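You operate a simulated robot arm through the tools that you are given. There is no shell and no other tool. Be economical: measure what you need, move in short steps, check, and stop when the job is done.

The job below is to be done with a simulated robot arm. You get a single attempt, and the scene is never put back.

TASK
Raise the ejector plate, wax it with the orange brush and lower it.
Fine: brush back.

The check looks at the end state, three seconds after you hand in, the way a careful person would. Anything else that was tipped, shoved, dropped, spilled or broken makes it a failure.

THE ROBOT
A 7-joint arm with a two-finger parallel gripper, fixed in place. Base frame: the origin is at the foot of the arm, x ahead of it, y to its left, z up; the work surface is at about z = 800. Lengths are in mm, angles in rad, forces in N, time in s.
With the tool pointing down near the work surface it reaches from about 300 to 700 mm from the base axis. Its first joint turns from -1.152 to 1.152 rad. Payload 1.57 kg.
Tool frame: the origin (TCP) lies between the finger pads and is the grasp point; the fingertips stand 30 mm ahead of it; z points along the fingers, y is the line along which they close. Largest opening 110 mm; finger width 24, thickness 12; the body of the gripper, 48 by 112 mm, starts 78 mm behind the TCP.
Orientation is that of the tool frame in the base frame, as a unit quaternion [x, y, z, w]. With the fingers straight down and closing along the base's y, the tool's x points along the base's -x, its y along +y and its z along -z.

THE INTERFACE
- The arm moves only by the tool step_arm. Its argument "series" is a list of rows, each a list of 2 entries, a list of its own where there are three numbers: the shift along the tool's x, y, z in mm, then the turn, a rotation vector about the tool's x, y, z in rad. In form: [[[x, y, z], [rx, ry, rz]], ...]. A call has 1 to 12 rows; each row shifts and turns the commanded pose from where the row before left it, along the tool's axes as they then stand. "jaw" is the closure in counts, from 0 (fully open) to 255 (shut), set as the call begins (left out, the last holds). Each row takes 0.2 s and may step no farther than 50 mm and 0.15 rad from the row before; otherwise, or with a gripper value out of range, the whole call is refused. A pose out of reach is approached as far as the arm can. The call stops where the force on the tool passes 40 N (or 10 N more than at its start, if that is more) or the arm is blocked; 0.2 s more then pass. The fingers move at their own pace (about 108 mm/s each) and stop on an object; they squeeze with about 20 N. The grip force told is the motor's: it shows also when the fingers shut on nothing. Time passes only in rows, and 0.2 s behind the last, so rows that do not move let the fingers close. The reply holds the time, the measured pose of the TCP, the force on the tool along the base axes, the opening and the grip force, in the units named above and with some noise.
- Cameras (640 x 400 px; columns grow to the right, rows downward): "scene" is fixed at [191.7, -390.5, 1415.7]; the picture's right is [0.60, -0.80, 0.00], its down [-0.43, -0.32, -0.84] and it looks along [0.67, 0.51, -0.54] (base axes); focal length 351 px, centre (320, 200). "wrist" rides on the gripper at [-36, 0, -80] in the tool frame; the picture's right is [0.00, -1.00, 0.00], its down [0.97, 0.00, -0.24] and it looks along [0.24, 0.00, 0.97] (tool axes); focal length 218 px, centre (320, 200).
- grab_frame(camera): a new picture of that camera. No time passes.
- point_at(camera, pixels): for up to 12 pixels [column, row] of the newest picture of that camera ("zoom" is the newest enlarged one), the place [x, y, z] in the base frame of the surface seen there, good to about 2 mm, but the place of the scene camera against the robot may be out by one fixed shift of up to 25 mm in any direction. No time passes.
- close_up(camera, box): a new picture of the part [left, top, right, bottom] of that camera's present view, enlarged. No time passes.
- sign_off(): hands the job in; it is judged then, once.

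Work in short steps. Measure before you move; look again where a grasp or a placing could have gone wrong, and mend it. You have 80 turns and 34 pictures in all, those below and enlarged ones among them. Open the gripper and draw the arm clear of the work before you hand the job in, unless the task says otherwise; then end with one line.

The tools are called as name(argument=value, ...) on one line, values as JSON. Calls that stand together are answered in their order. step_arm: Moves the arm, as the interface text tells. Its arguments: {"type":"object","properties":{"series":{"type":"array"},"jaw":{"type":"number"}},"required":["series"]} The other tools are called the same way: grab_frame (camera) takes a picture; point_at (camera, pixels) gives the place of the surface under pixels of a picture; close_up (camera, box) takes an enlarged picture of a part of a camera's view; sign_off () hands the job in.

At the start:

```text
time_s: 0.0
ee_pos: [461.1, 43.2, 1215.5]
tool_rot: [0.0, 1.0, 0.0, 0.0]
wrist_force: [-0.2, -0.9, -0.2]
width: 110.0
grip_force: 0.0
```

scene: 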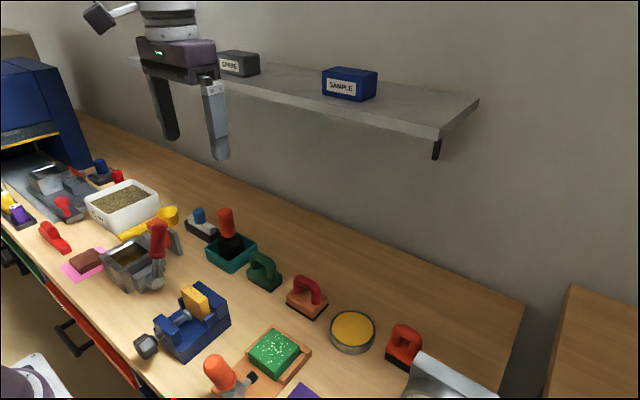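
wrist: 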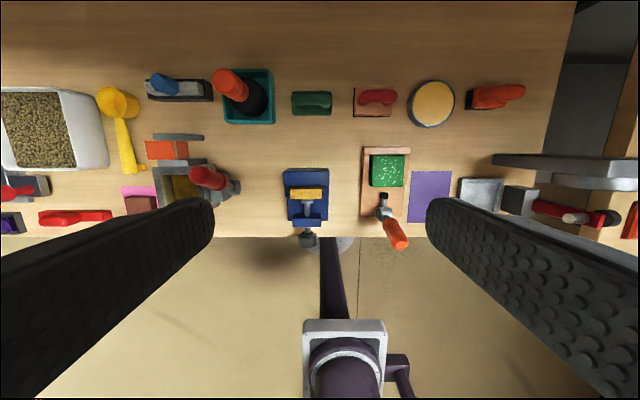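

The pictures show a box with a red lever near scene (140,260), a teal tray with an orange-handled brush at (228,235), and other brushes. I'll take enlarged views to identify the ejector plate and its lever.

close_up(camera="scene", box=[60, 180, 300, 330])

close_up(camera="wrist", box=[90, 50, 350, 250])

close_up(camera="scene", box=[240, 240, 496, 400])

```text
2.67 times, centred on (180, 255) of scene
```

zoom: 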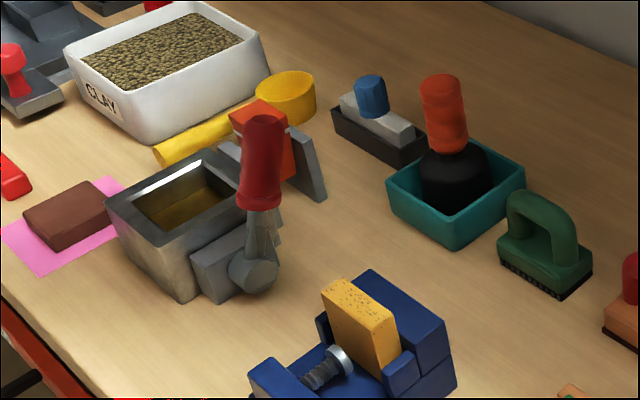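

```text
2.00 times, centred on (220, 150) of wrist
```

zoom: 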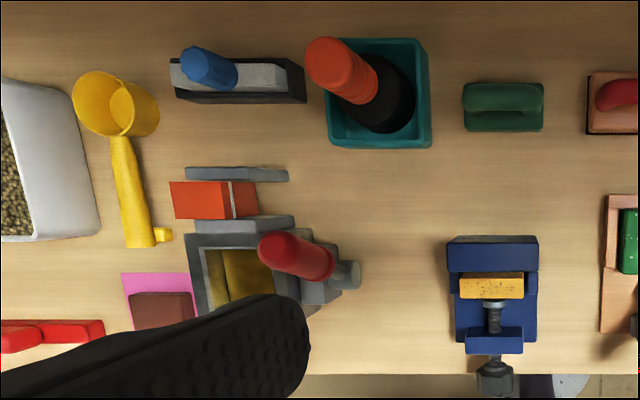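

```text
2.50 times, centred on (368, 320) of scene
```

zoom: 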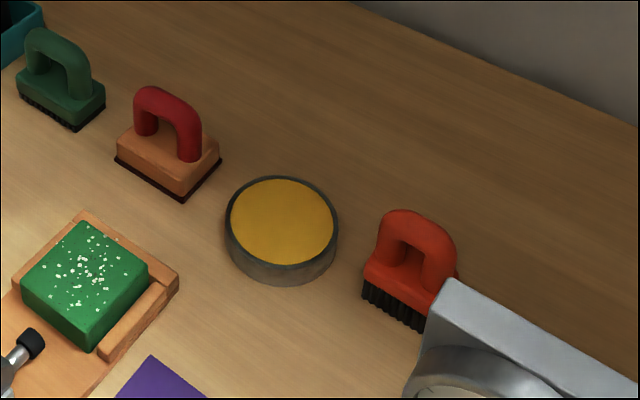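

The orange brush with bristles is at scene (405,345), the yellow wax tin at (352,330), and the mould box with the red lever at wrist (190,185). I measure these from the wrist camera.

point_at(camera="wrist", pixels=[[497, 93], [470, 98], [520, 88], [485, 106], [432, 103], [411, 103], [454, 103], [195, 177], [220, 185], [182, 188], [165, 180], [238, 188]])

close_up(camera="wrist", box=[400, 60, 640, 250])

```text
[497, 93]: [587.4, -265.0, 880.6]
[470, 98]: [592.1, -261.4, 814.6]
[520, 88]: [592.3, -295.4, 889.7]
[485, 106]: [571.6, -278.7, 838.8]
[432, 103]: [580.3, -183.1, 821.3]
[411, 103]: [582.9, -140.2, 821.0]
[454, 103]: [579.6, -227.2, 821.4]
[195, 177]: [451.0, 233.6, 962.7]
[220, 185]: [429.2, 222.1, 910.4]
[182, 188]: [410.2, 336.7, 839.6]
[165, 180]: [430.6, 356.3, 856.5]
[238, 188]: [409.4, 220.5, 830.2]
```

```text
2.11 times, centred on (520, 155) of wrist
```

zoom: 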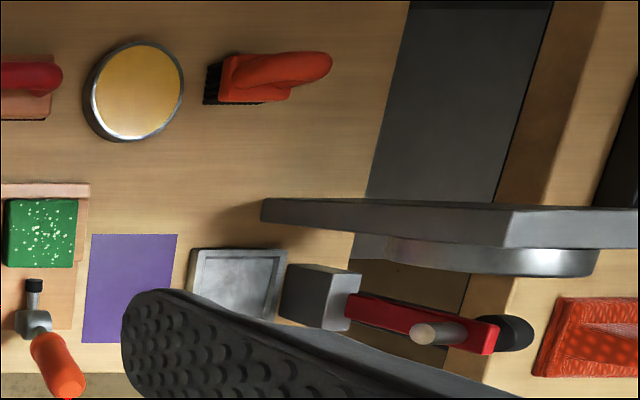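

The box rim sits at about z 850 near (420, 310) with the lever at y≈225. I move the arm over it for a clear view, staying high.

step_arm(series=[[[0, 42, 16], [0, 0, 0]], [[0, 42, 16], [0, 0, 0]], [[0, 42, 16], [0, 0, 0]], [[0, 42, 16], [0, 0, 0]], [[0, 42, 16], [0, 0, 0]], [[0, 42, 16], [0, 0, 0]]])

grab_frame(camera="wrist")

```text
time_s: 1.4
ee_pos: [461.2, 297.4, 1117.9]
tool_rot: [0.0, 1.0, 0.0, 0.0]
wrist_force: [0.2, 0.8, 0.0]
width: 109.9
grip_force: 0.0
```

```text
27 pictures are left
```

wrist: 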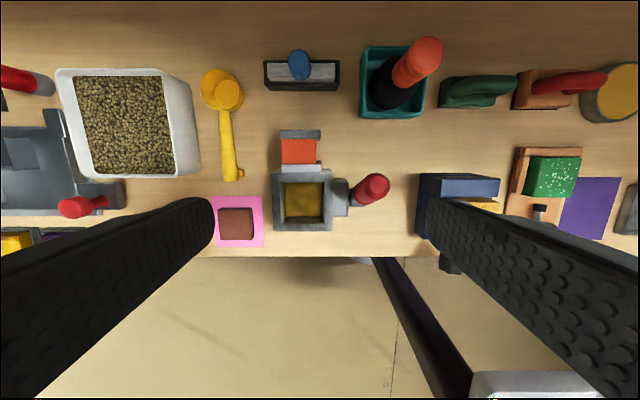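

The box with a yellowish plate inside is at wrist (303,198), lever at (370,188). I zoom in and measure.

close_up(camera="wrist", box=[250, 120, 410, 240])

point_at(camera="wrist", pixels=[[303, 200], [290, 190], [318, 212], [278, 200], [328, 200], [303, 175], [303, 225], [340, 198], [352, 195], [372, 188], [298, 152], [300, 134]])

close_up(camera="scene", box=[90, 210, 202, 300])

```text
3.33 times, centred on (330, 180) of wrist
```

zoom: 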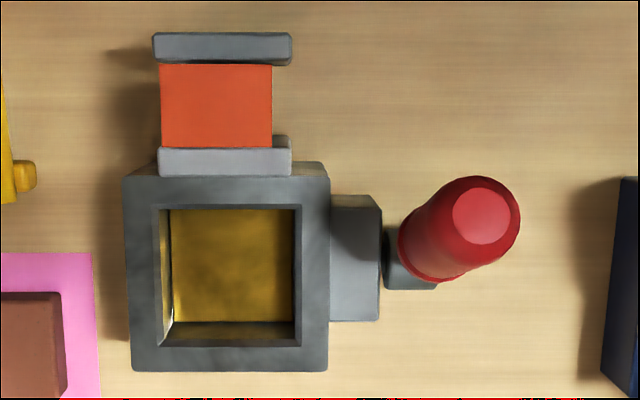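

```text
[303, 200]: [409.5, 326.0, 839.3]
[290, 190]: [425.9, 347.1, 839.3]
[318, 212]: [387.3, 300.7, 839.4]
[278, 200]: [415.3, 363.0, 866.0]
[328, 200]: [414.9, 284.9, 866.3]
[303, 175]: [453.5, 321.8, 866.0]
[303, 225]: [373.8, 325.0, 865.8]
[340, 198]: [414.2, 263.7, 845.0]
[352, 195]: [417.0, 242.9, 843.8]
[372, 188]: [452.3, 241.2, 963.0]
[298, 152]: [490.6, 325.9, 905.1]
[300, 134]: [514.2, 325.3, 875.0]
```

```text
4.44 times, centred on (146, 255) of scene
```

zoom: 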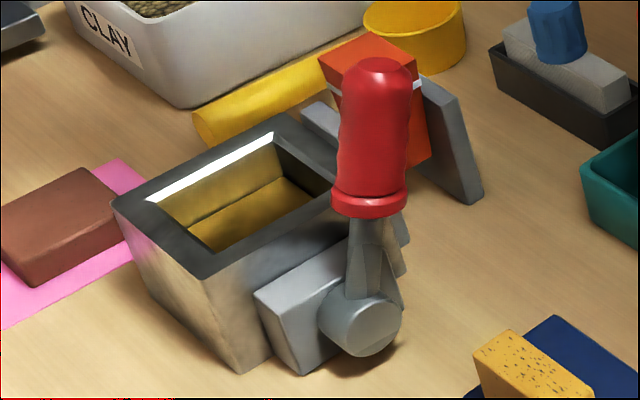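

The plate is at z≈839 inside the rim (z≈866). The lever is at y≈241, leaning toward +x, pivoting on the pin at zoom (362,325). I measure the pin and the handle via the zoom, with the rim corners for calibrating the scene shift.

point_at(camera="zoom", pixels=[[362, 328], [342, 318], [385, 325], [380, 65], [370, 205], [368, 130], [370, 270], [204, 265], [115, 203], [270, 122], [300, 310], [250, 215]])

point_at(camera="wrist", pixels=[[283, 173], [331, 211], [283, 211], [358, 192], [372, 176], [384, 186], [370, 198], [372, 186], [345, 185], [345, 208]])

```text
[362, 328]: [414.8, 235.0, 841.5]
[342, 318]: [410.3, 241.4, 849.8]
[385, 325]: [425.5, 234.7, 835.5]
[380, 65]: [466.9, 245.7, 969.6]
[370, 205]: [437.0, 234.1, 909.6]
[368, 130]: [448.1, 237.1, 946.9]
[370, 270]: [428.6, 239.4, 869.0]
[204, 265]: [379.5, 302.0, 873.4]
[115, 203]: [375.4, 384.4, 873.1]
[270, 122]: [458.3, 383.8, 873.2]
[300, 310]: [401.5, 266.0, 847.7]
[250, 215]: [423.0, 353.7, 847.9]
```

```text
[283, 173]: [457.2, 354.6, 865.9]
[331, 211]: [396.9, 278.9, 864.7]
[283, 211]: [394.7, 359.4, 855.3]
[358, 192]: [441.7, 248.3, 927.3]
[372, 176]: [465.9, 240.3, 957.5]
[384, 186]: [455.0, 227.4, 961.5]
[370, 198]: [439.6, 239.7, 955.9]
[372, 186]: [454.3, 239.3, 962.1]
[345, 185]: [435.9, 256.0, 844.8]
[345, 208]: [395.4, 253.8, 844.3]
```

The lever pivots at about (410, 239, 834) and leans ~0.35 rad toward +x, handle at r≈60–137. I go above it, narrow the jaws, and tilt the tool to line up with the handle.

step_arm(series=[[[-3, -19, 27], [0, 0, 0]], [[-3, -19, 27], [0, 0, 0]], [[-3, -20, 28], [0, 0, 0]], [[-3, 0, 28], [0, 0, 0]], [[0, 0, 0], [0, 0.12, 0]], [[0, 0, 0], [0, 0.12, 0]], [[0, 0, 0], [0, 0.11, 0]], [[0, 0, 0], [0, 0, 0]]], jaw=75)

grab_frame(camera="wrist")

```text
time_s: 3.2
ee_pos: [472.2, 236.6, 1010.7]
tool_rot: [0.0, 0.985, 0.0, -0.174]
wrist_force: [-0.2, 0.1, 0.4]
width: 78.0
grip_force: 0.2
```

```text
24 pictures are left
```

wrist: 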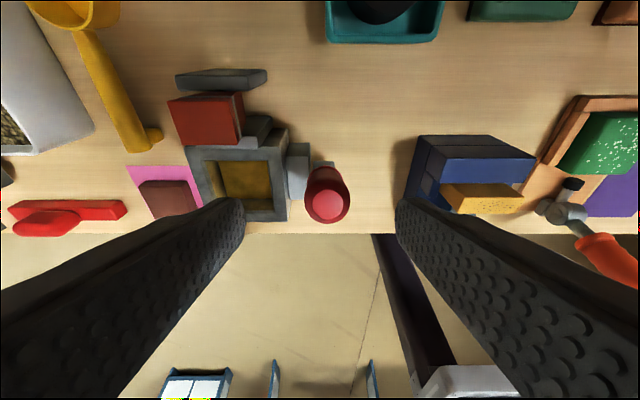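

The handle appears at (327,203), centred between the fingers. I verify with a point check.

point_at(camera="wrist", pixels=[[327, 203], [307, 195], [348, 195], [327, 220], [327, 172], [318, 163], [297, 165]])

```text
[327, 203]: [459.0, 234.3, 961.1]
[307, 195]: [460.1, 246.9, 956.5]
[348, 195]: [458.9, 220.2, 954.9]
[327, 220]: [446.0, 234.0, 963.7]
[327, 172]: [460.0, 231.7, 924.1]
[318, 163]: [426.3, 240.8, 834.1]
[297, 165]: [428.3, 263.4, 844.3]
```

Handle centre is y≈234. I shift 2 mm, descend 78 mm along the handle, then close.

step_arm(series=[[[0, -2.5, 26], [0, 0, 0]], [[0, 0, 26], [0, 0, 0]], [[0, 0, 26], [0, 0, 0]], [[0, 0, 0], [0, 0, 0]]])

step_arm(series=[[[0, 0, 0], [0, 0, 0]], [[0, 0, 0], [0, 0, 0]], [[0, 0, 0], [0, 0, 0]]], jaw=255)

```text
time_s: 4.2
ee_pos: [446.2, 235.1, 936.7]
tool_rot: [0.0, 0.985, 0.0, -0.174]
wrist_force: [0.9, -0.5, 0.0]
width: 77.9
grip_force: 0.1
```

```text
time_s: 5.0
ee_pos: [447.1, 232.2, 936.4]
tool_rot: [0.0, 0.985, -0.002, -0.174]
wrist_force: [-2.9, -21.1, -2.2]
width: 31.9
grip_force: 40.6
```

Gripped (width 32) with a 21 N side load, so I ease 3 mm in −y and try turning the lever 0.2 rad toward −x about its pivot.

step_arm(series=[[[0, -3, 0], [0, 0, 0]], [[10.8, 0, 0.5], [0, -0.1, 0]], [[10.8, 0, 0.5], [0, -0.1, 0]], [[0, 0, 0], [0, 0, 0]]])

grab_frame(camera="wrist")

```text
time_s: 6.0
ee_pos: [424.5, 233.3, 941.7]
tool_rot: [-0.001, 0.997, 0.0, -0.076]
wrist_force: [1.8, -0.5, 0.0]
width: 0.1
grip_force: 21.0
```

```text
23 pictures are left
```

wrist: 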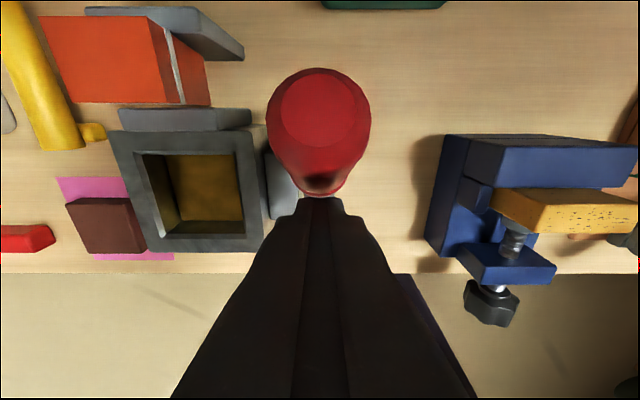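

The fingers slid off the handle (width 0). I measure where the handle and plate are now.

point_at(camera="wrist", pixels=[[318, 110], [318, 75], [318, 142], [270, 120], [368, 120], [210, 190], [250, 190], [322, 185]])

```text
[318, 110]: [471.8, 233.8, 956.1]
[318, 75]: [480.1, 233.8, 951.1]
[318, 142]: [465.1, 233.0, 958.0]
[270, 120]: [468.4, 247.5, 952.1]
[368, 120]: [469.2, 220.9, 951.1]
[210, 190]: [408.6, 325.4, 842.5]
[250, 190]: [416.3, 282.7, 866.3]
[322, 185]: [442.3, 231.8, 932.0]
```

The slip swung the lever further toward +x (top 457→472) and the plate rose ~3 mm (839→842.5): so +x raises the plate, and it holds. I set the tool upright and push the handle toward +x with the closed fingertips along its arc.

step_arm(series=[[[0, 0, 0], [0, -0.15, 0]], [[0, 0, -16], [0, 0, 0]], [[-10, 0, 0], [0, 0, 0]], [[-8, 0, 4], [0, 0, 0]], [[-8, 0, 4], [0, 0, 0]], [[0, 0, 0], [0, 0, 0]]])

grab_frame(camera="wrist")

grab_frame(camera="scene")

```text
time_s: 7.4
ee_pos: [451.8, 231.7, 948.9]
tool_rot: [0.0, 1.0, 0.0, 0.0]
wrist_force: [-0.1, -0.3, 0.2]
width: 0.1
grip_force: 21.1
```

```text
22 pictures are left
```

wrist: 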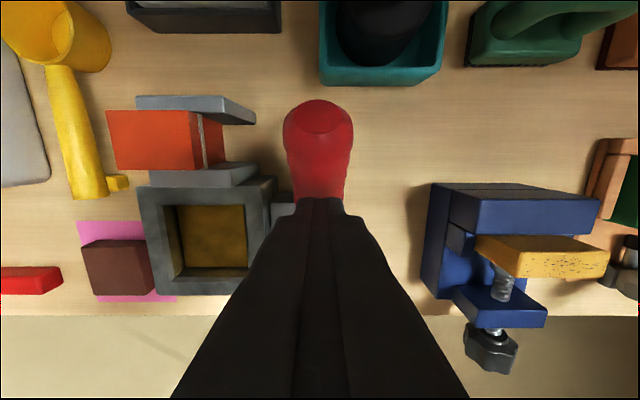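

```text
21 pictures are left
```

scene: 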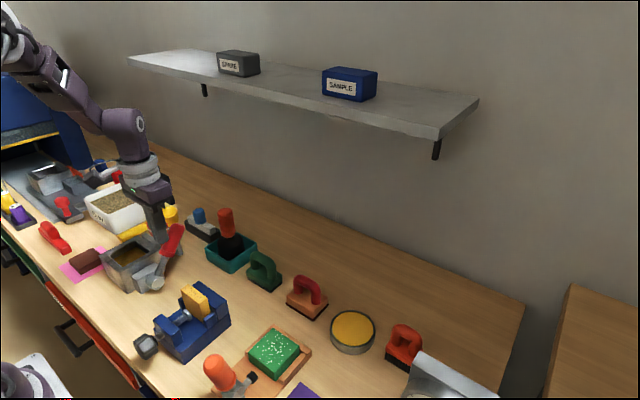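

The lever leans further (wrist 318,130) with little force. I measure the state, tray edge and box, before pushing on.

point_at(camera="wrist", pixels=[[318, 115], [318, 150], [212, 230], [145, 250], [205, 188], [380, 82], [380, 70], [330, 80], [440, 80]])

step_arm(series=[[[-7, 0, 5], [0, 0, 0]], [[-7, 0, 5], [0, 0, 0]], [[-6, 0, 6], [0, 0, 0]], [[-6, 0, 7], [0, 0, 0]], [[0, 0, 0], [0, 0, 0]]])

grab_frame(camera="wrist")

```text
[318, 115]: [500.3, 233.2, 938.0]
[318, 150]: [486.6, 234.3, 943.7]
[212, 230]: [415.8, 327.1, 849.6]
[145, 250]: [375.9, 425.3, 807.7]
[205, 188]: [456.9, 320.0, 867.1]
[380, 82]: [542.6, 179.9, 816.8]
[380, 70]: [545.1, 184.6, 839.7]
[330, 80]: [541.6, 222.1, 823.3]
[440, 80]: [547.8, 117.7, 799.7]
```

```text
time_s: 8.6
ee_pos: [476.4, 232.7, 925.8]
tool_rot: [0.0, 1.0, 0.0, 0.0]
wrist_force: [-0.1, 0.2, -0.2]
width: 0.3
grip_force: 21.3
```

```text
20 pictures are left
```

wrist: 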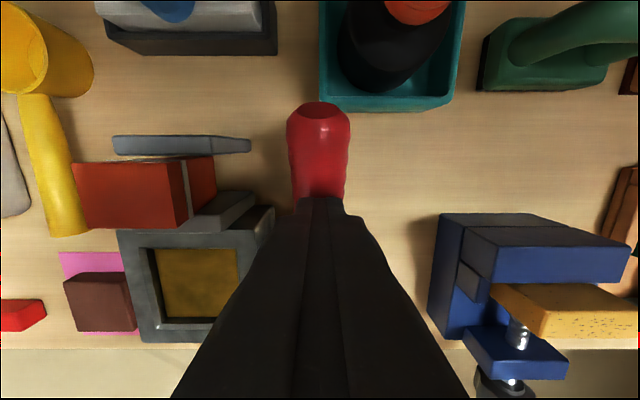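

Plate rising. Measure again before the last degrees: handle tip near (318,108), plate at (195,285).

point_at(camera="wrist", pixels=[[318, 107], [318, 130], [195, 285], [195, 235], [320, 103], [326, 90], [330, 100], [130, 300], [318, 170]])

```text
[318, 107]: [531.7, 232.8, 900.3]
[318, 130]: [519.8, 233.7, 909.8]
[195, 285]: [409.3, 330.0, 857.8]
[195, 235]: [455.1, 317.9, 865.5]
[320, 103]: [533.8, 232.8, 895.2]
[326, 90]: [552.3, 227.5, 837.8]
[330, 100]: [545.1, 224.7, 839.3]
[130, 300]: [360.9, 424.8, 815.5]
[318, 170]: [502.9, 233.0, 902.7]
```

Plate is at z≈858 with the lever at ~60°; the handle end (532, 233, 900) still clears the tray rim (545, 225, 839). I continue in small steps, watching force.

step_arm(series=[[[-4, 0, 5], [0, 0, 0]], [[-3, 0, 5], [0, 0, 0]], [[-3, 0, 5], [0, 0, 0]], [[0, 0, 0], [0, 0, 0]]])

grab_frame(camera="wrist")

```text
time_s: 9.6
ee_pos: [487.2, 231.5, 912.0]
tool_rot: [-0.001, 1.0, 0.0, 0.0]
wrist_force: [0.4, 0.3, 0.0]
width: 0.0
grip_force: 21.1
```

```text
19 pictures are left
```

wrist: 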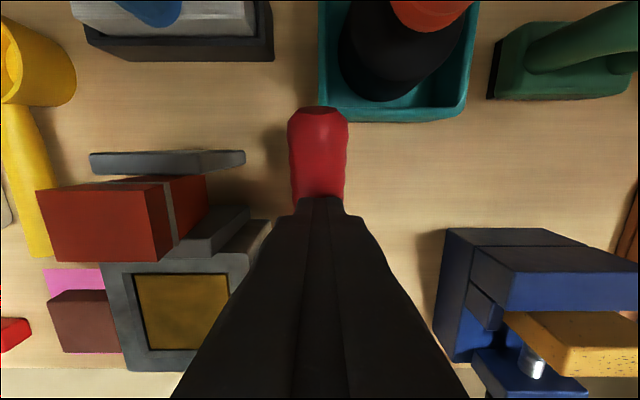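

point_at(camera="wrist", pixels=[[318, 112], [318, 125], [180, 310], [150, 290], [215, 290], [115, 310], [344, 112], [318, 104]])

```text
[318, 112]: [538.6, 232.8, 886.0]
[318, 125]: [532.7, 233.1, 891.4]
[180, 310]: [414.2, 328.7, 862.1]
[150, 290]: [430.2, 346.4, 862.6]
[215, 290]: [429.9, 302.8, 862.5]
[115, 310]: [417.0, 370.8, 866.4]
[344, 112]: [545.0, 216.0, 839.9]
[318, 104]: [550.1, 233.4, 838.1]
```

Plate now at 862.4, rim at 866; handle lower edge still ~30 mm above the tray rim. A little more, until the end stop or flush.

step_arm(series=[[[-2, 0, 4], [0, 0, 0]], [[-2, 0, 4], [0, 0, 0]], [[-1, 0, 4], [0, 0, 0]], [[0, 0, 0], [0, 0, 0]]])

grab_frame(camera="wrist")

```text
time_s: 10.6
ee_pos: [492.9, 232.1, 900.2]
tool_rot: [-0.001, 1.0, 0.0, 0.0]
wrist_force: [-0.2, -0.8, 0.4]
width: 0.0
grip_force: 21.0
```

```text
18 pictures are left
```

wrist: 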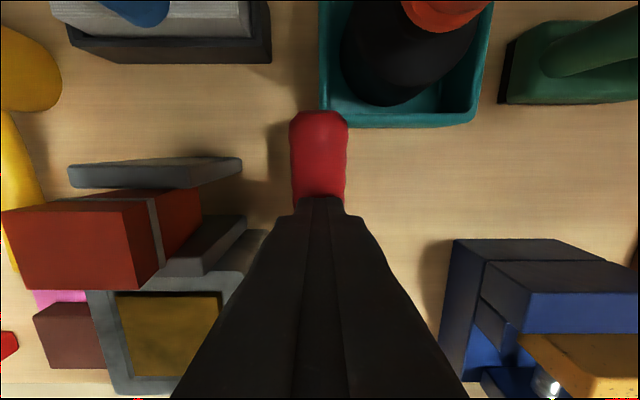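

point_at(camera="wrist", pixels=[[318, 115], [318, 135], [170, 330], [135, 305], [205, 320], [105, 320], [340, 120], [305, 118]])

```text
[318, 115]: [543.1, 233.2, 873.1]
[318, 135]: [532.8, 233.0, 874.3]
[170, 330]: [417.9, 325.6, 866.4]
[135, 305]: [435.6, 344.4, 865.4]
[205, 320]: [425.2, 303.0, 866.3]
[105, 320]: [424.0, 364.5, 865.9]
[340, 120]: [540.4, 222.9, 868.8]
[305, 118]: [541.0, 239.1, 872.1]
```

The plate is flush with the rim (866). I probe 2 mm further to feel whether this is the end stop.

step_arm(series=[[[-0.5, 0, 2], [0, 0, 0]], [[0, 0, 0], [0, 0, 0]]])

point_at(camera="wrist", pixels=[[170, 330], [205, 320], [318, 125]])

```text
time_s: 11.2
ee_pos: [492.8, 232.8, 897.9]
tool_rot: [0.0, 1.0, 0.0, 0.0]
wrist_force: [0.0, -0.6, -0.4]
width: 0.0
grip_force: 21.2
```

```text
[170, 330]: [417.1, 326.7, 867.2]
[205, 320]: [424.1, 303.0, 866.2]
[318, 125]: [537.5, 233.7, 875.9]
```

No end-stop force yet. I look from the scene camera at the lever's clearance over the tray.

close_up(camera="scene", box=[110, 200, 270, 300])

```text
4.00 times, centred on (190, 250) of scene
```

zoom: 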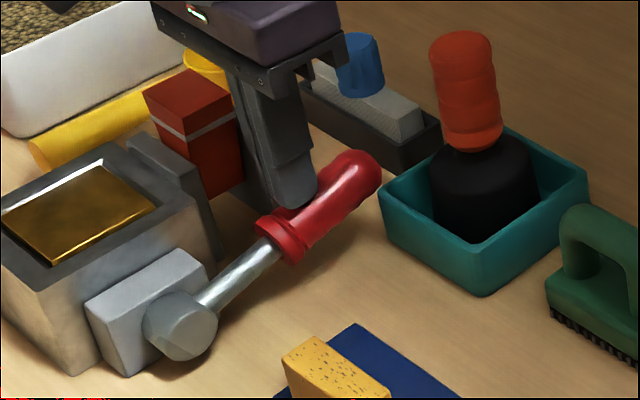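

point_at(camera="zoom", pixels=[[80, 210], [120, 200], [60, 235], [130, 240], [20, 260], [170, 190], [330, 195], [360, 160], [376, 180], [400, 200], [382, 205]])

```text
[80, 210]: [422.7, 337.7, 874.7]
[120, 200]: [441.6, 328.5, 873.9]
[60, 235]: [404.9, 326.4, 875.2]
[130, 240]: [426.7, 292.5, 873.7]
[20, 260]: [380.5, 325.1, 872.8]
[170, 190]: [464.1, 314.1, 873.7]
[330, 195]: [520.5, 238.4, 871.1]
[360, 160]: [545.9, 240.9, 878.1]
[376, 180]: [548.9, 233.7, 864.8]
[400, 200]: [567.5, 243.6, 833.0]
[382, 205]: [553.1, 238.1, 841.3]
```

Plate is level with/just above the rim. One last 1.5 mm probe to see whether force builds.

step_arm(series=[[[0, 0, 1.5], [0, 0, 0]], [[0, 0, 0], [0, 0, 0]]])

```text
time_s: 11.8
ee_pos: [492.1, 232.4, 895.9]
tool_rot: [0.0, 1.0, 0.0, 0.0]
wrist_force: [-0.1, 0.2, 0.6]
width: 0.1
grip_force: 21.4
```

Force stays at zero and the plate is fully up; I leave it there. Now I lift clear and move toward the orange brush for a look.

step_arm(series=[[[8, 0, -40], [0, 0, 0]], [[0, 0, -48], [0, 0, 0]], [[0, 0, -48], [0, 0, 0]], [[0, 0, -48], [0, 0, 0]], [[0, -48, -10], [0, 0, 0]], [[0, -48, 0], [0, 0, 0]], [[0, -48, 0], [0, 0, 0]], [[0, -48, 0], [0, 0, 0]], [[0, -48, 0], [0, 0, 0]], [[0, -48, 0], [0, 0, 0]], [[0, -48, 0], [0, 0, 0]], [[0, -48, 0], [0, 0, 0]]], jaw=0)

grab_frame(camera="wrist")

grab_frame(camera="scene")

```text
time_s: 14.4
ee_pos: [485.7, -153.3, 1089.3]
tool_rot: [0.0, 1.0, 0.0, 0.0]
wrist_force: [0.0, -0.1, 0.4]
width: 109.9
grip_force: 0.1
```

```text
16 pictures are left
```

wrist: 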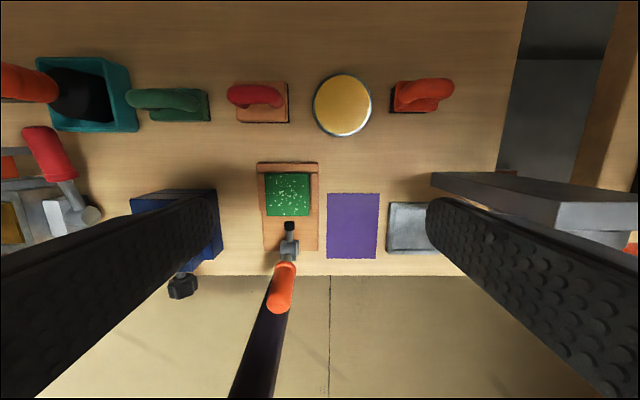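

```text
15 pictures are left
```

scene: 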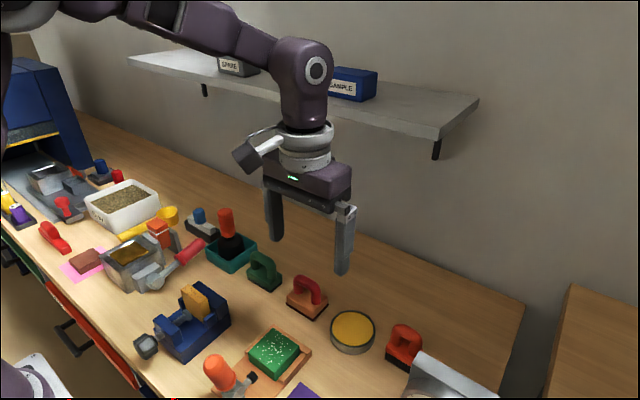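

The plate stays up (128,255). Now I measure the brush (wrist 415,98), tin (343,105), and the press beam (540,190).

close_up(camera="wrist", box=[300, 60, 500, 185])

point_at(camera="wrist", pixels=[[343, 105], [432, 92], [448, 84], [412, 100], [410, 86], [397, 100], [425, 109], [436, 180], [520, 185], [638, 195], [510, 175], [343, 76]])

```text
3.20 times, centred on (400, 122) of wrist
```

zoom: 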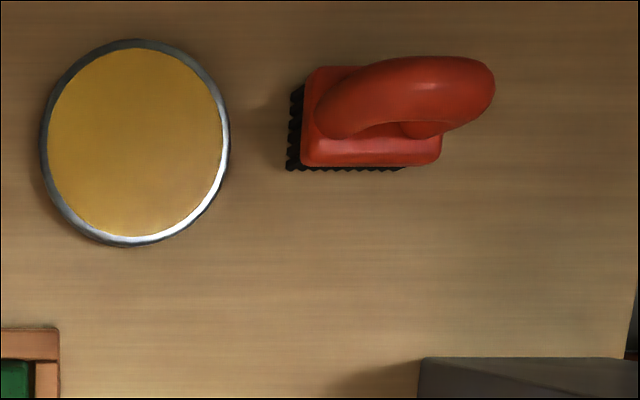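

```text
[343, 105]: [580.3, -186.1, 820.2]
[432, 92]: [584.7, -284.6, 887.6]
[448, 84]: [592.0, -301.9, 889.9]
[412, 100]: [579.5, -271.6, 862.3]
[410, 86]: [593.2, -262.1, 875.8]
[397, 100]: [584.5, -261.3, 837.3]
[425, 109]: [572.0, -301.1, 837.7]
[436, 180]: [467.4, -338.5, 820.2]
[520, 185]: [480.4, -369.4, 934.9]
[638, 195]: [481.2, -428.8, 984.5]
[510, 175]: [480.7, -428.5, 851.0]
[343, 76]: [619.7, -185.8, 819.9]
```

Brush: handle is an arch in the plane x≈588, y −262…−305, top z≈890, body top z≈838. I move above it and turn the tool −90° about z so the fingers close along x.

step_arm(series=[[[-34, -43, 0], [0, 0, 0]], [[-34, -43, 0], [0, 0, 0]], [[-34, -44, 0], [0, 0, 0]], [[0, 0, 0], [0, 0, -0.15]], [[0, 0, 0], [0, 0, -0.15]], [[0, 0, 0], [0, 0, -0.15]], [[0, 0, 0], [0, 0, -0.15]], [[0, 0, 0], [0, 0, -0.15]], [[0, 0, 0], [0, 0, -0.15]]])

step_arm(series=[[[0, 0, 0], [0, 0, -0.15]], [[0, 0, 0], [0, 0, -0.15]], [[0, 0, 0], [0, 0, -0.15]], [[0, 0, 0], [0, 0, -0.15]], [[0, 0, 0], [0, 0, -0.0708]], [[0, 0, 40], [0, 0, 0]], [[0, 0, 40], [0, 0, 0]], [[0, 0, 0], [0, 0, 0]]], jaw=90)

grab_frame(camera="wrist")

```text
refused: row 1 steps farther than a row can; nothing moved
```

```text
time_s: 16.2
ee_pos: [485.7, -151.6, 1009.2]
tool_rot: [-0.329, 0.944, 0.001, 0.0]
wrist_force: [-1.2, 0.6, -0.1]
width: 71.3
grip_force: 0.1
```

```text
13 pictures are left
```

wrist: 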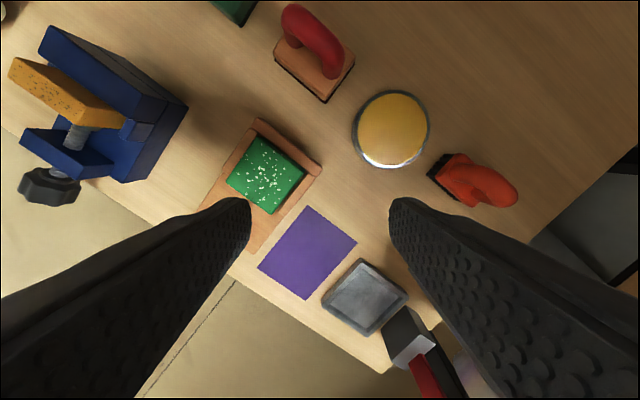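

The first call was refused (55 mm step) but the second turned the tool 0.67 rad and lowered it to 1009, all clear. I finish the turn and then move above the brush in shorter rows.

step_arm(series=[[[0, 0, 0], [0, 0, -0.15]], [[0, 0, 0], [0, 0, -0.15]], [[0, 0, 0], [0, 0, -0.15]], [[0, 0, 0], [0, 0, -0.15]], [[0, 0, 0], [0, 0, -0.15]], [[0, 0, 0], [0, 0, -0.15]], [[15, -35, 0], [0, 0, 0]], [[29, -34, 0], [0, 0, 0]], [[29, -33, 0], [0, 0, 0]], [[29, 0, 0], [0, 0, 0]], [[29, 0, 0], [0, 0, 0]], [[0, 0, 0], [0, 0, 0]]])

grab_frame(camera="wrist")

```text
time_s: 18.8
ee_pos: [587.6, -284.1, 1010.6]
tool_rot: [-0.707, 0.707, -0.001, 0.0]
wrist_force: [-0.2, 0.3, 0.4]
width: 71.2
grip_force: 0.1
```

```text
12 pictures are left
```

wrist: 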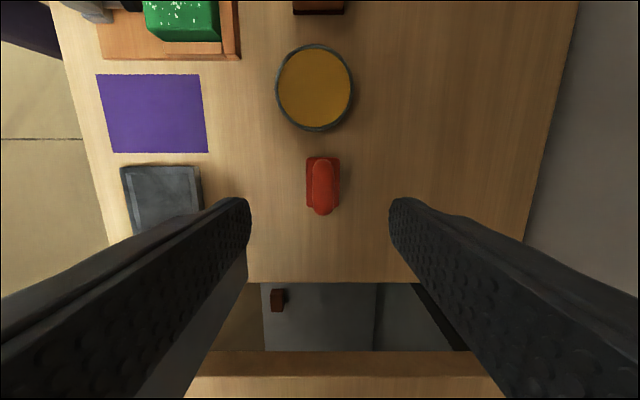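

point_at(camera="wrist", pixels=[[322, 190], [322, 170], [322, 208], [311, 188], [333, 188], [309, 165], [336, 165], [322, 162], [315, 90], [278, 90], [352, 90], [315, 130]])

```text
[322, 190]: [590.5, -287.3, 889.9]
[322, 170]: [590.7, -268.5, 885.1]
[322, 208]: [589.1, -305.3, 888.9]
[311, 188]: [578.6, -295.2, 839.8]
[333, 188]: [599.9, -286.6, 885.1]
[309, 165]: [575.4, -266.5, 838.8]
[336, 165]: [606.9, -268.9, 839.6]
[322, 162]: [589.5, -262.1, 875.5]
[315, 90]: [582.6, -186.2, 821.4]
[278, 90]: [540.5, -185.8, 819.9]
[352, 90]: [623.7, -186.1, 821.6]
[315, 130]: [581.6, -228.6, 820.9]
```

Handle centre is (590, −286), top 890, body top 839. I shift slightly and descend to TCP z≈876, then close.

step_arm(series=[[[2, -2.5, 34], [0, 0, 0]], [[0, 0, 40], [0, 0, 0]], [[0, 0, 40], [0, 0, 0]], [[0, 0, 20], [0, 0, 0]], [[0, 0, 0], [0, 0, 0]]])

step_arm(series=[[[0, 0, 0], [0, 0, 0]], [[0, 0, 0], [0, 0, 0]], [[0, 0, 0], [0, 0, 0]]], jaw=255)

```text
time_s: 20.0
ee_pos: [588.2, -286.0, 874.8]
tool_rot: [0.707, -0.707, 0.0, 0.001]
wrist_force: [-1.1, -0.2, -0.6]
width: 71.2
grip_force: 0.1
```

```text
time_s: 20.8
ee_pos: [589.1, -284.8, 875.1]
tool_rot: [0.707, -0.707, 0.0, 0.0]
wrist_force: [0.2, 0.0, -1.1]
width: 21.6
grip_force: 19.9
```

Gripped (width 21.6). I lift, move over the wax tin at (582, −186), and lower until the bristles just touch (TCP ≈ 896).

step_arm(series=[[[0, 0, -35], [0, 0, 0]], [[0, 0, -30], [0, 0, 0]], [[-49, 3, 0], [0, 0, 0]], [[-50, 4, 0], [0, 0, 0]], [[0, 0, 20], [0, 0, 0]], [[0, 0, 18], [0, 0, 0]], [[0, 0, 0], [0, 0, 0]]])

grab_frame(camera="scene")

```text
refused: row 4 steps farther than a row can; nothing moved
```

```text
11 pictures are left
```

scene: 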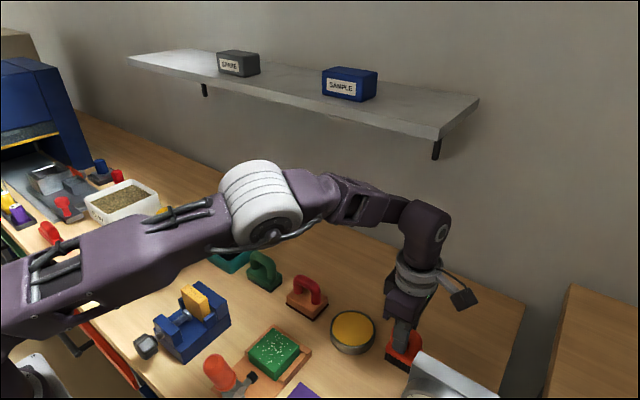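

Refused for a 50.2 mm row; I resend with shorter rows.

step_arm(series=[[[0, 0, -35], [0, 0, 0]], [[0, 0, -30], [0, 0, 0]], [[-33, 2, 0], [0, 0, 0]], [[-33, 2, 0], [0, 0, 0]], [[-33, 3, 0], [0, 0, 0]], [[0, 0, 20], [0, 0, 0]], [[0, 0, 18], [0, 0, 0]], [[0, 0, 0], [0, 0, 0]]])

close_up(camera="scene", box=[290, 250, 450, 380])

```text
time_s: 22.6
ee_pos: [583.5, -187.1, 904.3]
tool_rot: [0.707, -0.707, 0.0, 0.0]
wrist_force: [0.6, 0.2, -1.3]
width: 21.7
grip_force: 20.0
```

```text
3.08 times, centred on (370, 315) of scene
```

zoom: 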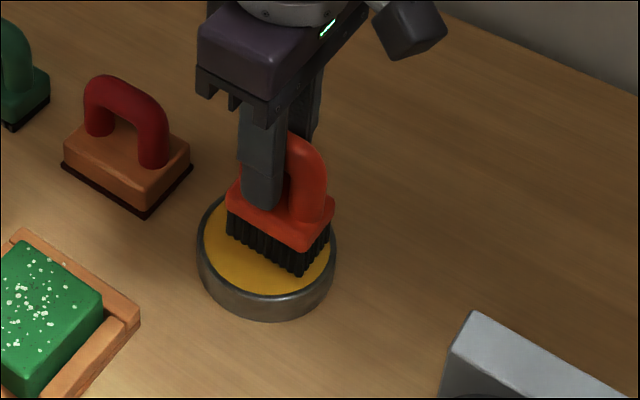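

The brush hovers ~8 mm over the wax, centred in the tin. I lower to contact with small steps.

step_arm(series=[[[0, 0, 5], [0, 0, 0]], [[0, 0, 2], [0, 0, 0]], [[0, 0, 2], [0, 0, 0]], [[0, 0, 1], [0, 0, 0]], [[0, 0, 0], [0, 0, 0]]])

```text
time_s: 23.8
ee_pos: [584.2, -186.4, 893.6]
tool_rot: [-0.707, 0.708, 0.0, 0.0]
wrist_force: [-1.1, -0.9, 17.5]
width: 21.5
grip_force: 20.1
```

Contact at 17.5 N. I ease 1 mm and stroke gently within the tin.

step_arm(series=[[[0, 0, -0.8], [0, 0, 0]], [[4, 0, 0], [0, 0, 0]], [[-4, 0, 0], [0, 0, 0]], [[-4, 0, 0], [0, 0, 0]], [[4, 0, 0], [0, 0, 0]], [[0, 4, 0], [0, 0, 0]], [[0, -4, 0], [0, 0, 0]], [[0, 0, 0], [0, 0, 0]]])

```text
time_s: 25.6
ee_pos: [581.1, -187.0, 893.4]
tool_rot: [-0.706, 0.708, -0.001, 0.0]
wrist_force: [-3.5, -2.1, 8.1]
width: 21.5
grip_force: 19.5
```

Brush loaded. I lift to z≈1010 and carry it over the mould.

step_arm(series=[[[0, 0, -39], [0, 0, 0]], [[0, 0, -39], [0, 0, 0]], [[0, 0, -39], [0, 0, 0]], [[-46, 15.6, 0], [0, 0, 0]], [[-46, 15.6, 0], [0, 0, 0]], [[-46, 15.6, 0], [0, 0, 0]], [[-46, 15.6, 0], [0, 0, 0]], [[-46, 15.6, 0], [0, 0, 0]], [[-46, 15.6, 0], [0, 0, 0]], [[-46, 15.6, 0], [0, 0, 0]], [[-46, 15.6, 0], [0, 0, 0]]])

step_arm(series=[[[-48, 15.6, 0], [0, 0, 0]], [[-48, 15.6, 0], [0, 0, 0]], [[-47, 16, 0], [0, 0, 0]], [[0, 0, 0], [0, 0, 0]]])

grab_frame(camera="wrist")

```text
time_s: 28.0
ee_pos: [457.5, 179.9, 1010.6]
tool_rot: [-0.707, 0.707, 0.0, 0.0]
wrist_force: [-0.4, 0.1, -1.8]
width: 21.6
grip_force: 20.0
```

```text
refused: row 1 steps farther than a row can; nothing moved
```

```text
9 pictures are left
```

wrist: 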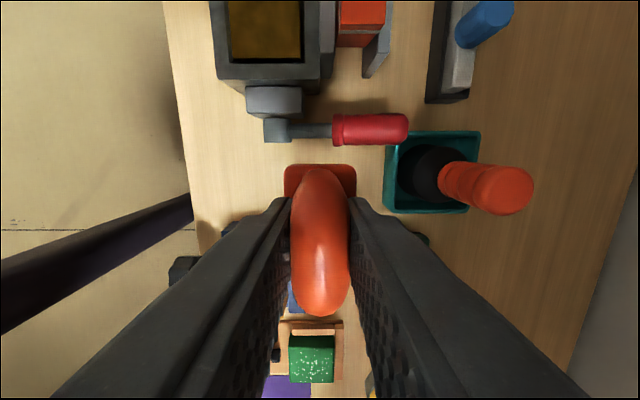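

The mould's plate shows at (265,25). I measure the plate and rim heights to confirm it's still raised.

point_at(camera="wrist", pixels=[[265, 30], [265, 50], [235, 30], [295, 30], [220, 40], [311, 40], [265, 69], [370, 125], [400, 120]])

step_arm(series=[[[-36, 11.9, 0], [0, 0, 0]], [[-36, 11.9, 0], [0, 0, 0]], [[-36, 11.9, 0], [0, 0, 0]], [[-37, 11.9, 0], [0, 0, 0]], [[0, 0, 0], [0, 0, 0]]])

```text
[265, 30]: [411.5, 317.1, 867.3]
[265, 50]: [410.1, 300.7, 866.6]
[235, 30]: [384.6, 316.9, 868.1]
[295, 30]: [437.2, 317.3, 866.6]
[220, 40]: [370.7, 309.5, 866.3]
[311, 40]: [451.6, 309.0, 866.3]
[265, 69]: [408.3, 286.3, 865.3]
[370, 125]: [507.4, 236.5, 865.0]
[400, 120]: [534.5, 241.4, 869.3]
```

```text
time_s: 29.2
ee_pos: [411.2, 326.7, 1010.1]
tool_rot: [-0.706, 0.708, 0.0, 0.0]
wrist_force: [-0.7, -0.8, -1.1]
width: 21.2
grip_force: 20.1
```

Plate is at z≈867, flush with the rim, spanning x 380–441, y 296–354. I lower the brush to just above it, then touch with small steps.

step_arm(series=[[[0, 0, 40], [0, 0, 0]], [[0, 0, 25], [0, 0, 0]], [[0, 0, 2], [0, 0, 0]], [[0, 0, 1], [0, 0, 0]], [[0, 0, 0], [0, 0, 0]]])

close_up(camera="scene", box=[70, 190, 230, 300])

```text
time_s: 30.4
ee_pos: [411.4, 327.2, 942.4]
tool_rot: [0.707, -0.707, -0.001, -0.001]
wrist_force: [0.4, -0.3, -0.9]
width: 21.4
grip_force: 19.7
```

```text
3.64 times, centred on (150, 245) of scene
```

zoom: 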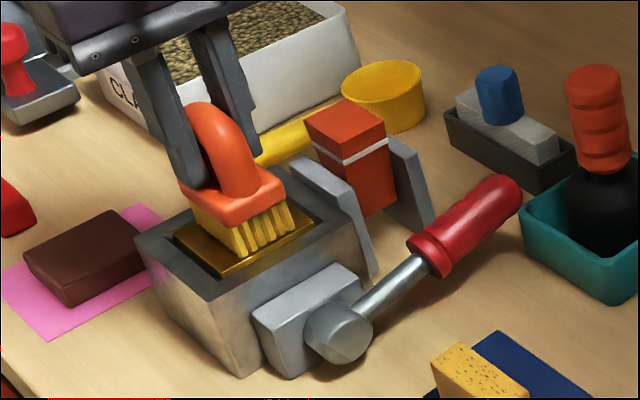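

The bristles are now yellow with wax and hover just over the plate. I step down 1 mm at a time to light contact.

step_arm(series=[[[0, 0, 0.7], [0, 0, 0]], [[0, 0, 0.7], [0, 0, 0]], [[0, 0, 0], [0, 0, 0]]])

```text
time_s: 31.2
ee_pos: [410.8, 326.7, 941.4]
tool_rot: [-0.707, 0.707, 0.0, 0.0]
wrist_force: [-0.2, -0.5, -0.9]
width: 21.5
grip_force: 19.6
```

step_arm(series=[[[0, 0, 0.7], [0, 0, 0]], [[0, 0, 0.7], [0, 0, 0]], [[0, 0, 0], [0, 0, 0]]])

```text
time_s: 32.0
ee_pos: [411.1, 327.9, 941.5]
tool_rot: [0.707, -0.707, 0.0, 0.0]
wrist_force: [-1.7, -1.8, 10.8]
width: 21.4
grip_force: 19.3
```

Contact at ~11 N. I stroke across the plate in x (±14 mm) and slightly in y.

step_arm(series=[[[2, 7, 0], [0, 0, 0]], [[0, 7, 0], [0, 0, 0]], [[0, -7, 0], [0, 0, 0]], [[0, -7, 0], [0, 0, 0]], [[0, -7, 0], [0, 0, 0]], [[0, -7, 0], [0, 0, 0]], [[4, 0, 0], [0, 0, 0]], [[0, 7, 0], [0, 0, 0]], [[0, 7, 0], [0, 0, 0]], [[0, 7, 0], [0, 0, 0]], [[0, 7, 0], [0, 0, 0]], [[0, 0, 0], [0, 0, 0]]])

step_arm(series=[[[-8, 0, 0], [0, 0, 0]], [[0, -7, 0], [0, 0, 0]], [[0, -7, 0], [0, 0, 0]], [[0, -7, 0], [0, 0, 0]], [[0, -7, 0], [0, 0, 0]], [[4, 0, 0], [0, 0, 0]], [[0, 7, 0], [0, 0, 0]], [[0, 7, 0], [0, 0, 0]], [[0, 0, 0], [0, 0, 0]]])

```text
time_s: 34.6
ee_pos: [396.7, 321.1, 940.4]
tool_rot: [-0.706, 0.708, -0.001, 0.0]
wrist_force: [3.3, -0.5, 9.1]
width: 21.1
grip_force: 19.9
```

```text
time_s: 36.6
ee_pos: [409.8, 325.1, 940.6]
tool_rot: [-0.707, 0.708, 0.0, -0.001]
wrist_force: [0.6, -1.5, 3.0]
width: 21.3
grip_force: 20.4
```

Strokes done with steady contact. I lift off and start back, then look at the plate.

step_arm(series=[[[0, 0, -35], [0, 0, 0]], [[0, 0, -35], [0, 0, 0]], [[45, -15, 0], [0, 0, 0]], [[45, -15, 0], [0, 0, 0]], [[45, -15, 0], [0, 0, 0]], [[0, 0, 0], [0, 0, 0]]])

close_up(camera="scene", box=[80, 210, 200, 300])

```text
time_s: 38.0
ee_pos: [454.7, 189.5, 1010.0]
tool_rot: [-0.707, 0.707, 0.0, 0.001]
wrist_force: [0.5, 0.4, -1.3]
width: 21.4
grip_force: 19.9
```

```text
4.44 times, centred on (140, 255) of scene
```

zoom: 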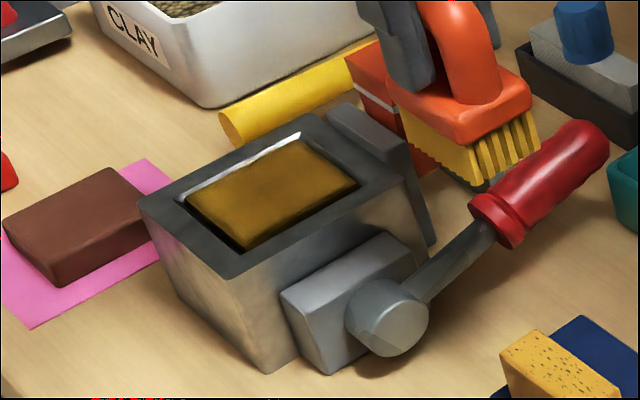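

The plate looks duller (waxed) but perhaps slightly lower. I measure it.

point_at(camera="zoom", pixels=[[270, 190], [230, 210], [310, 180], [250, 235], [300, 155], [340, 180], [170, 215], [300, 225], [555, 150]])

close_up(camera="wrist", box=[190, 0, 350, 100])

```text
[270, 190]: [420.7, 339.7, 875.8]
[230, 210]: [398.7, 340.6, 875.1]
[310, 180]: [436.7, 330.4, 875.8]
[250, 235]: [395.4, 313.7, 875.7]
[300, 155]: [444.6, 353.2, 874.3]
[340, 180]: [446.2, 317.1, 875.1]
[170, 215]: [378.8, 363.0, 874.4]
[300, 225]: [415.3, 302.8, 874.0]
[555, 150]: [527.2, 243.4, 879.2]
```

```text
4.00 times, centred on (270, 50) of wrist
```

zoom: 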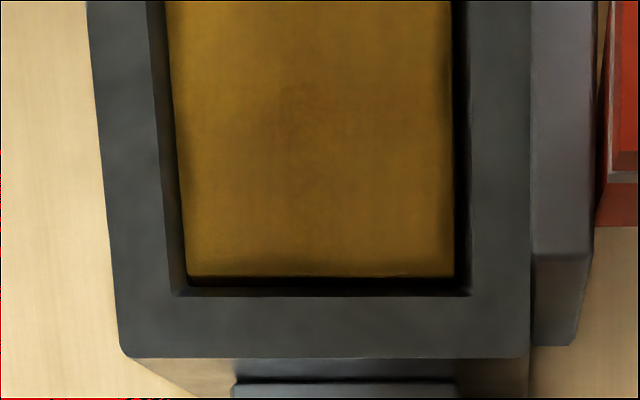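

The plate is still raised (≈1 mm over the rim) and coated evenly. I carry the brush back above its home (589, −285).

step_arm(series=[[[43.1, -8, 0], [0, 0, 0]], [[43.1, -12, 0], [0, 0, 0]], [[43.1, -12, 0], [0, 0, 0]], [[43.1, -12, 0], [0, 0, 0]], [[43.1, -12, 0], [0, 0, 0]], [[43.1, -13, 0], [0, 0, 0]], [[43.1, -13, 0], [0, 0, 0]], [[43.1, -13, 0], [0, 0, 0]], [[43.1, -13, 0], [0, 0, 0]], [[43.1, -13, 0], [0, 0, 0]], [[43.1, -13, 0], [0, 0, 0]], [[0, 0, 0], [0, 0, 0]]])

```text
time_s: 40.6
ee_pos: [589.1, -284.1, 1008.2]
tool_rot: [-0.707, 0.707, 0.001, -0.001]
wrist_force: [1.3, -0.3, -1.4]
width: 21.4
grip_force: 20.4
```

Above home. I lower to ~4 mm above the bench, then in small steps to contact.

step_arm(series=[[[0, 0, 45], [0, 0, 0]], [[0, 0, 45], [0, 0, 0]], [[0, 0, 35], [0, 0, 0]], [[0, 0, 4], [0, 0, 0]], [[0, 0, 2], [0, 0, 0]], [[0, 0, 1], [0, 0, 0]], [[0, 0, 0], [0, 0, 0]]])

```text
time_s: 42.2
ee_pos: [589.5, -283.7, 878.8]
tool_rot: [0.707, -0.707, 0.0, 0.0]
wrist_force: [-0.5, 0.7, -0.5]
width: 21.2
grip_force: 19.8
```

step_arm(series=[[[0, 0, 1], [0, 0, 0]], [[0, 0, 1], [0, 0, 0]], [[0, 0, 1], [0, 0, 0]], [[0, 0, 0], [0, 0, 0]]])

```text
time_s: 43.2
ee_pos: [589.0, -284.9, 874.7]
tool_rot: [0.707, -0.707, 0.001, 0.001]
wrist_force: [0.8, -0.5, -1.0]
width: 21.5
grip_force: 19.7
```

At the height it was grasped, no contact force yet; half-millimetre steps until I feel the bench.

step_arm(series=[[[0, 0, 0.6], [0, 0, 0]], [[0, 0, 0.6], [0, 0, 0]], [[0, 0, 0], [0, 0, 0]]])

```text
time_s: 44.0
ee_pos: [589.3, -284.9, 873.8]
tool_rot: [0.707, -0.707, 0.0, 0.0]
wrist_force: [0.5, -0.1, 0.2]
width: 21.2
grip_force: 19.7
```

Weight is off the wrist, so the brush rests on the bench. I open and rise straight up.

step_arm(series=[[[0, 0, 0], [0, 0, 0]], [[0, 0, 0], [0, 0, 0]], [[0, 0, -40], [0, 0, 0]], [[0, 0, -45], [0, 0, 0]], [[0, 0, -45], [0, 0, 0]], [[0, 0, 0], [0, 0, 0]]], jaw=90)

close_up(camera="scene", box=[290, 270, 450, 380])

```text
time_s: 45.4
ee_pos: [588.0, -283.8, 1004.6]
tool_rot: [-0.707, 0.708, 0.0, 0.0]
wrist_force: [-0.4, -0.9, 0.2]
width: 71.0
grip_force: 0.0
```

```text
3.64 times, centred on (370, 325) of scene
```

zoom: 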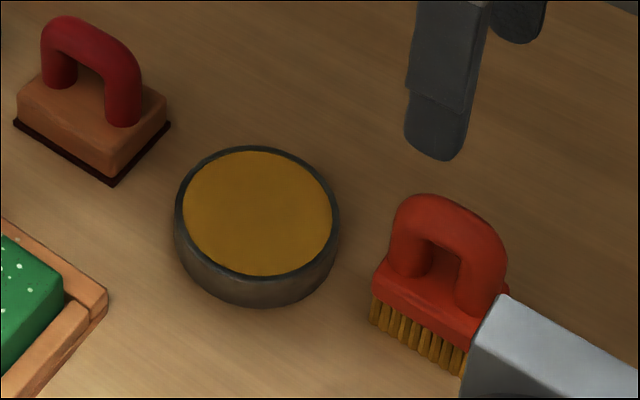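

The brush stands back in place, and tin undisturbed. Now I go back over the lever (≈(494, 233)) to swing it back and lower the plate.

step_arm(series=[[[-47, 10, -15], [0, 0, 0]], [[-47, 10, -5], [0, 0, 0]], [[-47, 10, 0], [0, 0, 0]], [[-47, 8, 0], [0, 0, 0]], [[-47, 8, 0], [0, 0, 0]], [[-47, 8, 0], [0, 0, 0]], [[-47, 8, 0], [0, 0, 0]], [[-47, 8, 0], [0, 0, 0]], [[-47, 8, 0], [0, 0, 0]], [[-47, 8, 0], [0, 0, 0]], [[-47, 8, 0], [0, 0, 0]], [[0, 0, 0], [0, 0, 0]]])

step_arm(series=[[[0, 0, 0], [0, 0, 0.1428]], [[0, 0, 0], [0, 0, 0.1428]], [[0, 0, 0], [0, 0, 0.1428]], [[0, 0, 0], [0, 0, 0.1428]], [[0, 0, 0], [0, 0, 0.1428]], [[0, 0, 0], [0, 0, 0.1428]], [[0, 0, 0], [0, 0, 0.1428]], [[0, 0, 0], [0, 0, 0.1428]], [[0, 0, 0], [0, 0, 0.1428]], [[0, 0, 0], [0, 0, 0.1428]], [[0, 0, 0], [0, 0, 0.1428]], [[0, 0, 0], [0, 0, 0]]])

grab_frame(camera="wrist")

```text
refused: row 1 steps farther than a row can; nothing moved
```

```text
time_s: 48.0
ee_pos: [588.7, -283.7, 1004.1]
tool_rot: [0.001, 1.0, 0.0, 0.0]
wrist_force: [0.8, 0.3, -0.4]
width: 71.3
grip_force: 0.0
```

```text
4 pictures are left
```

wrist: 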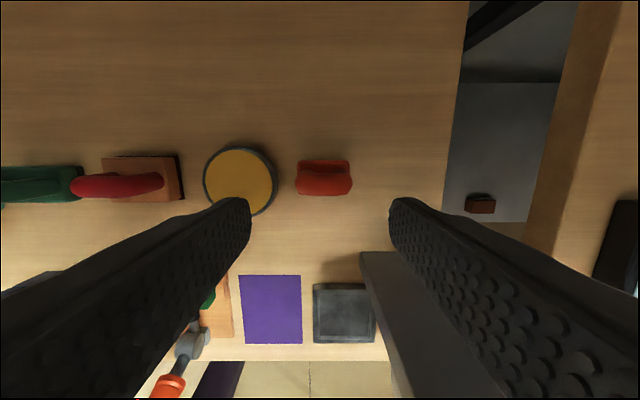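

The move row was too long again and only the turn happened (in free air at z 1004). I now translate with tool y = base +y, in 48 mm rows or less.

step_arm(series=[[[8, 40, -15], [0, 0, 0]], [[8, 45, -5], [0, 0, 0]], [[8, 46, 0], [0, 0, 0]], [[9, 47, 0], [0, 0, 0]], [[9, 47, 0], [0, 0, 0]], [[9, 47, 0], [0, 0, 0]], [[9, 47, 0], [0, 0, 0]], [[9, 47, 0], [0, 0, 0]], [[9, 47, 0], [0, 0, 0]], [[8, 47, 0], [0, 0, 0]], [[8, 47, 0], [0, 0, 0]]])

step_arm(series=[[[0, 10, 30], [0, 0, 0]], [[0, 0, 0], [0, 0, 0]]])

grab_frame(camera="wrist")

```text
time_s: 50.4
ee_pos: [496.7, 223.4, 1023.9]
tool_rot: [0.0, 1.0, 0.0, 0.0]
wrist_force: [-0.7, -0.2, -0.3]
width: 71.3
grip_force: 0.0
```

```text
time_s: 51.0
ee_pos: [495.4, 231.6, 993.0]
tool_rot: [-0.001, 1.0, 0.001, 0.0]
wrist_force: [0.5, 0.9, 0.5]
width: 71.6
grip_force: 0.0
```

```text
3 pictures are left
```

wrist: 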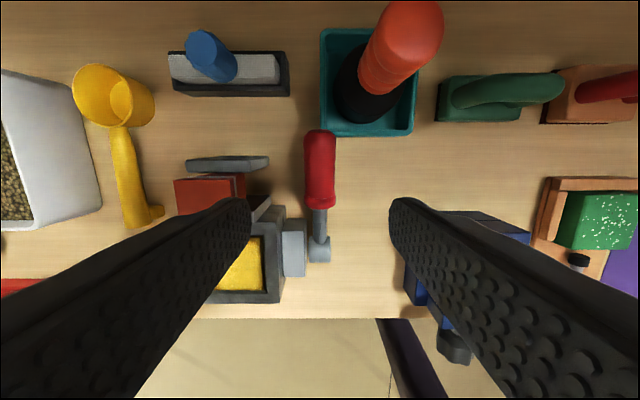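

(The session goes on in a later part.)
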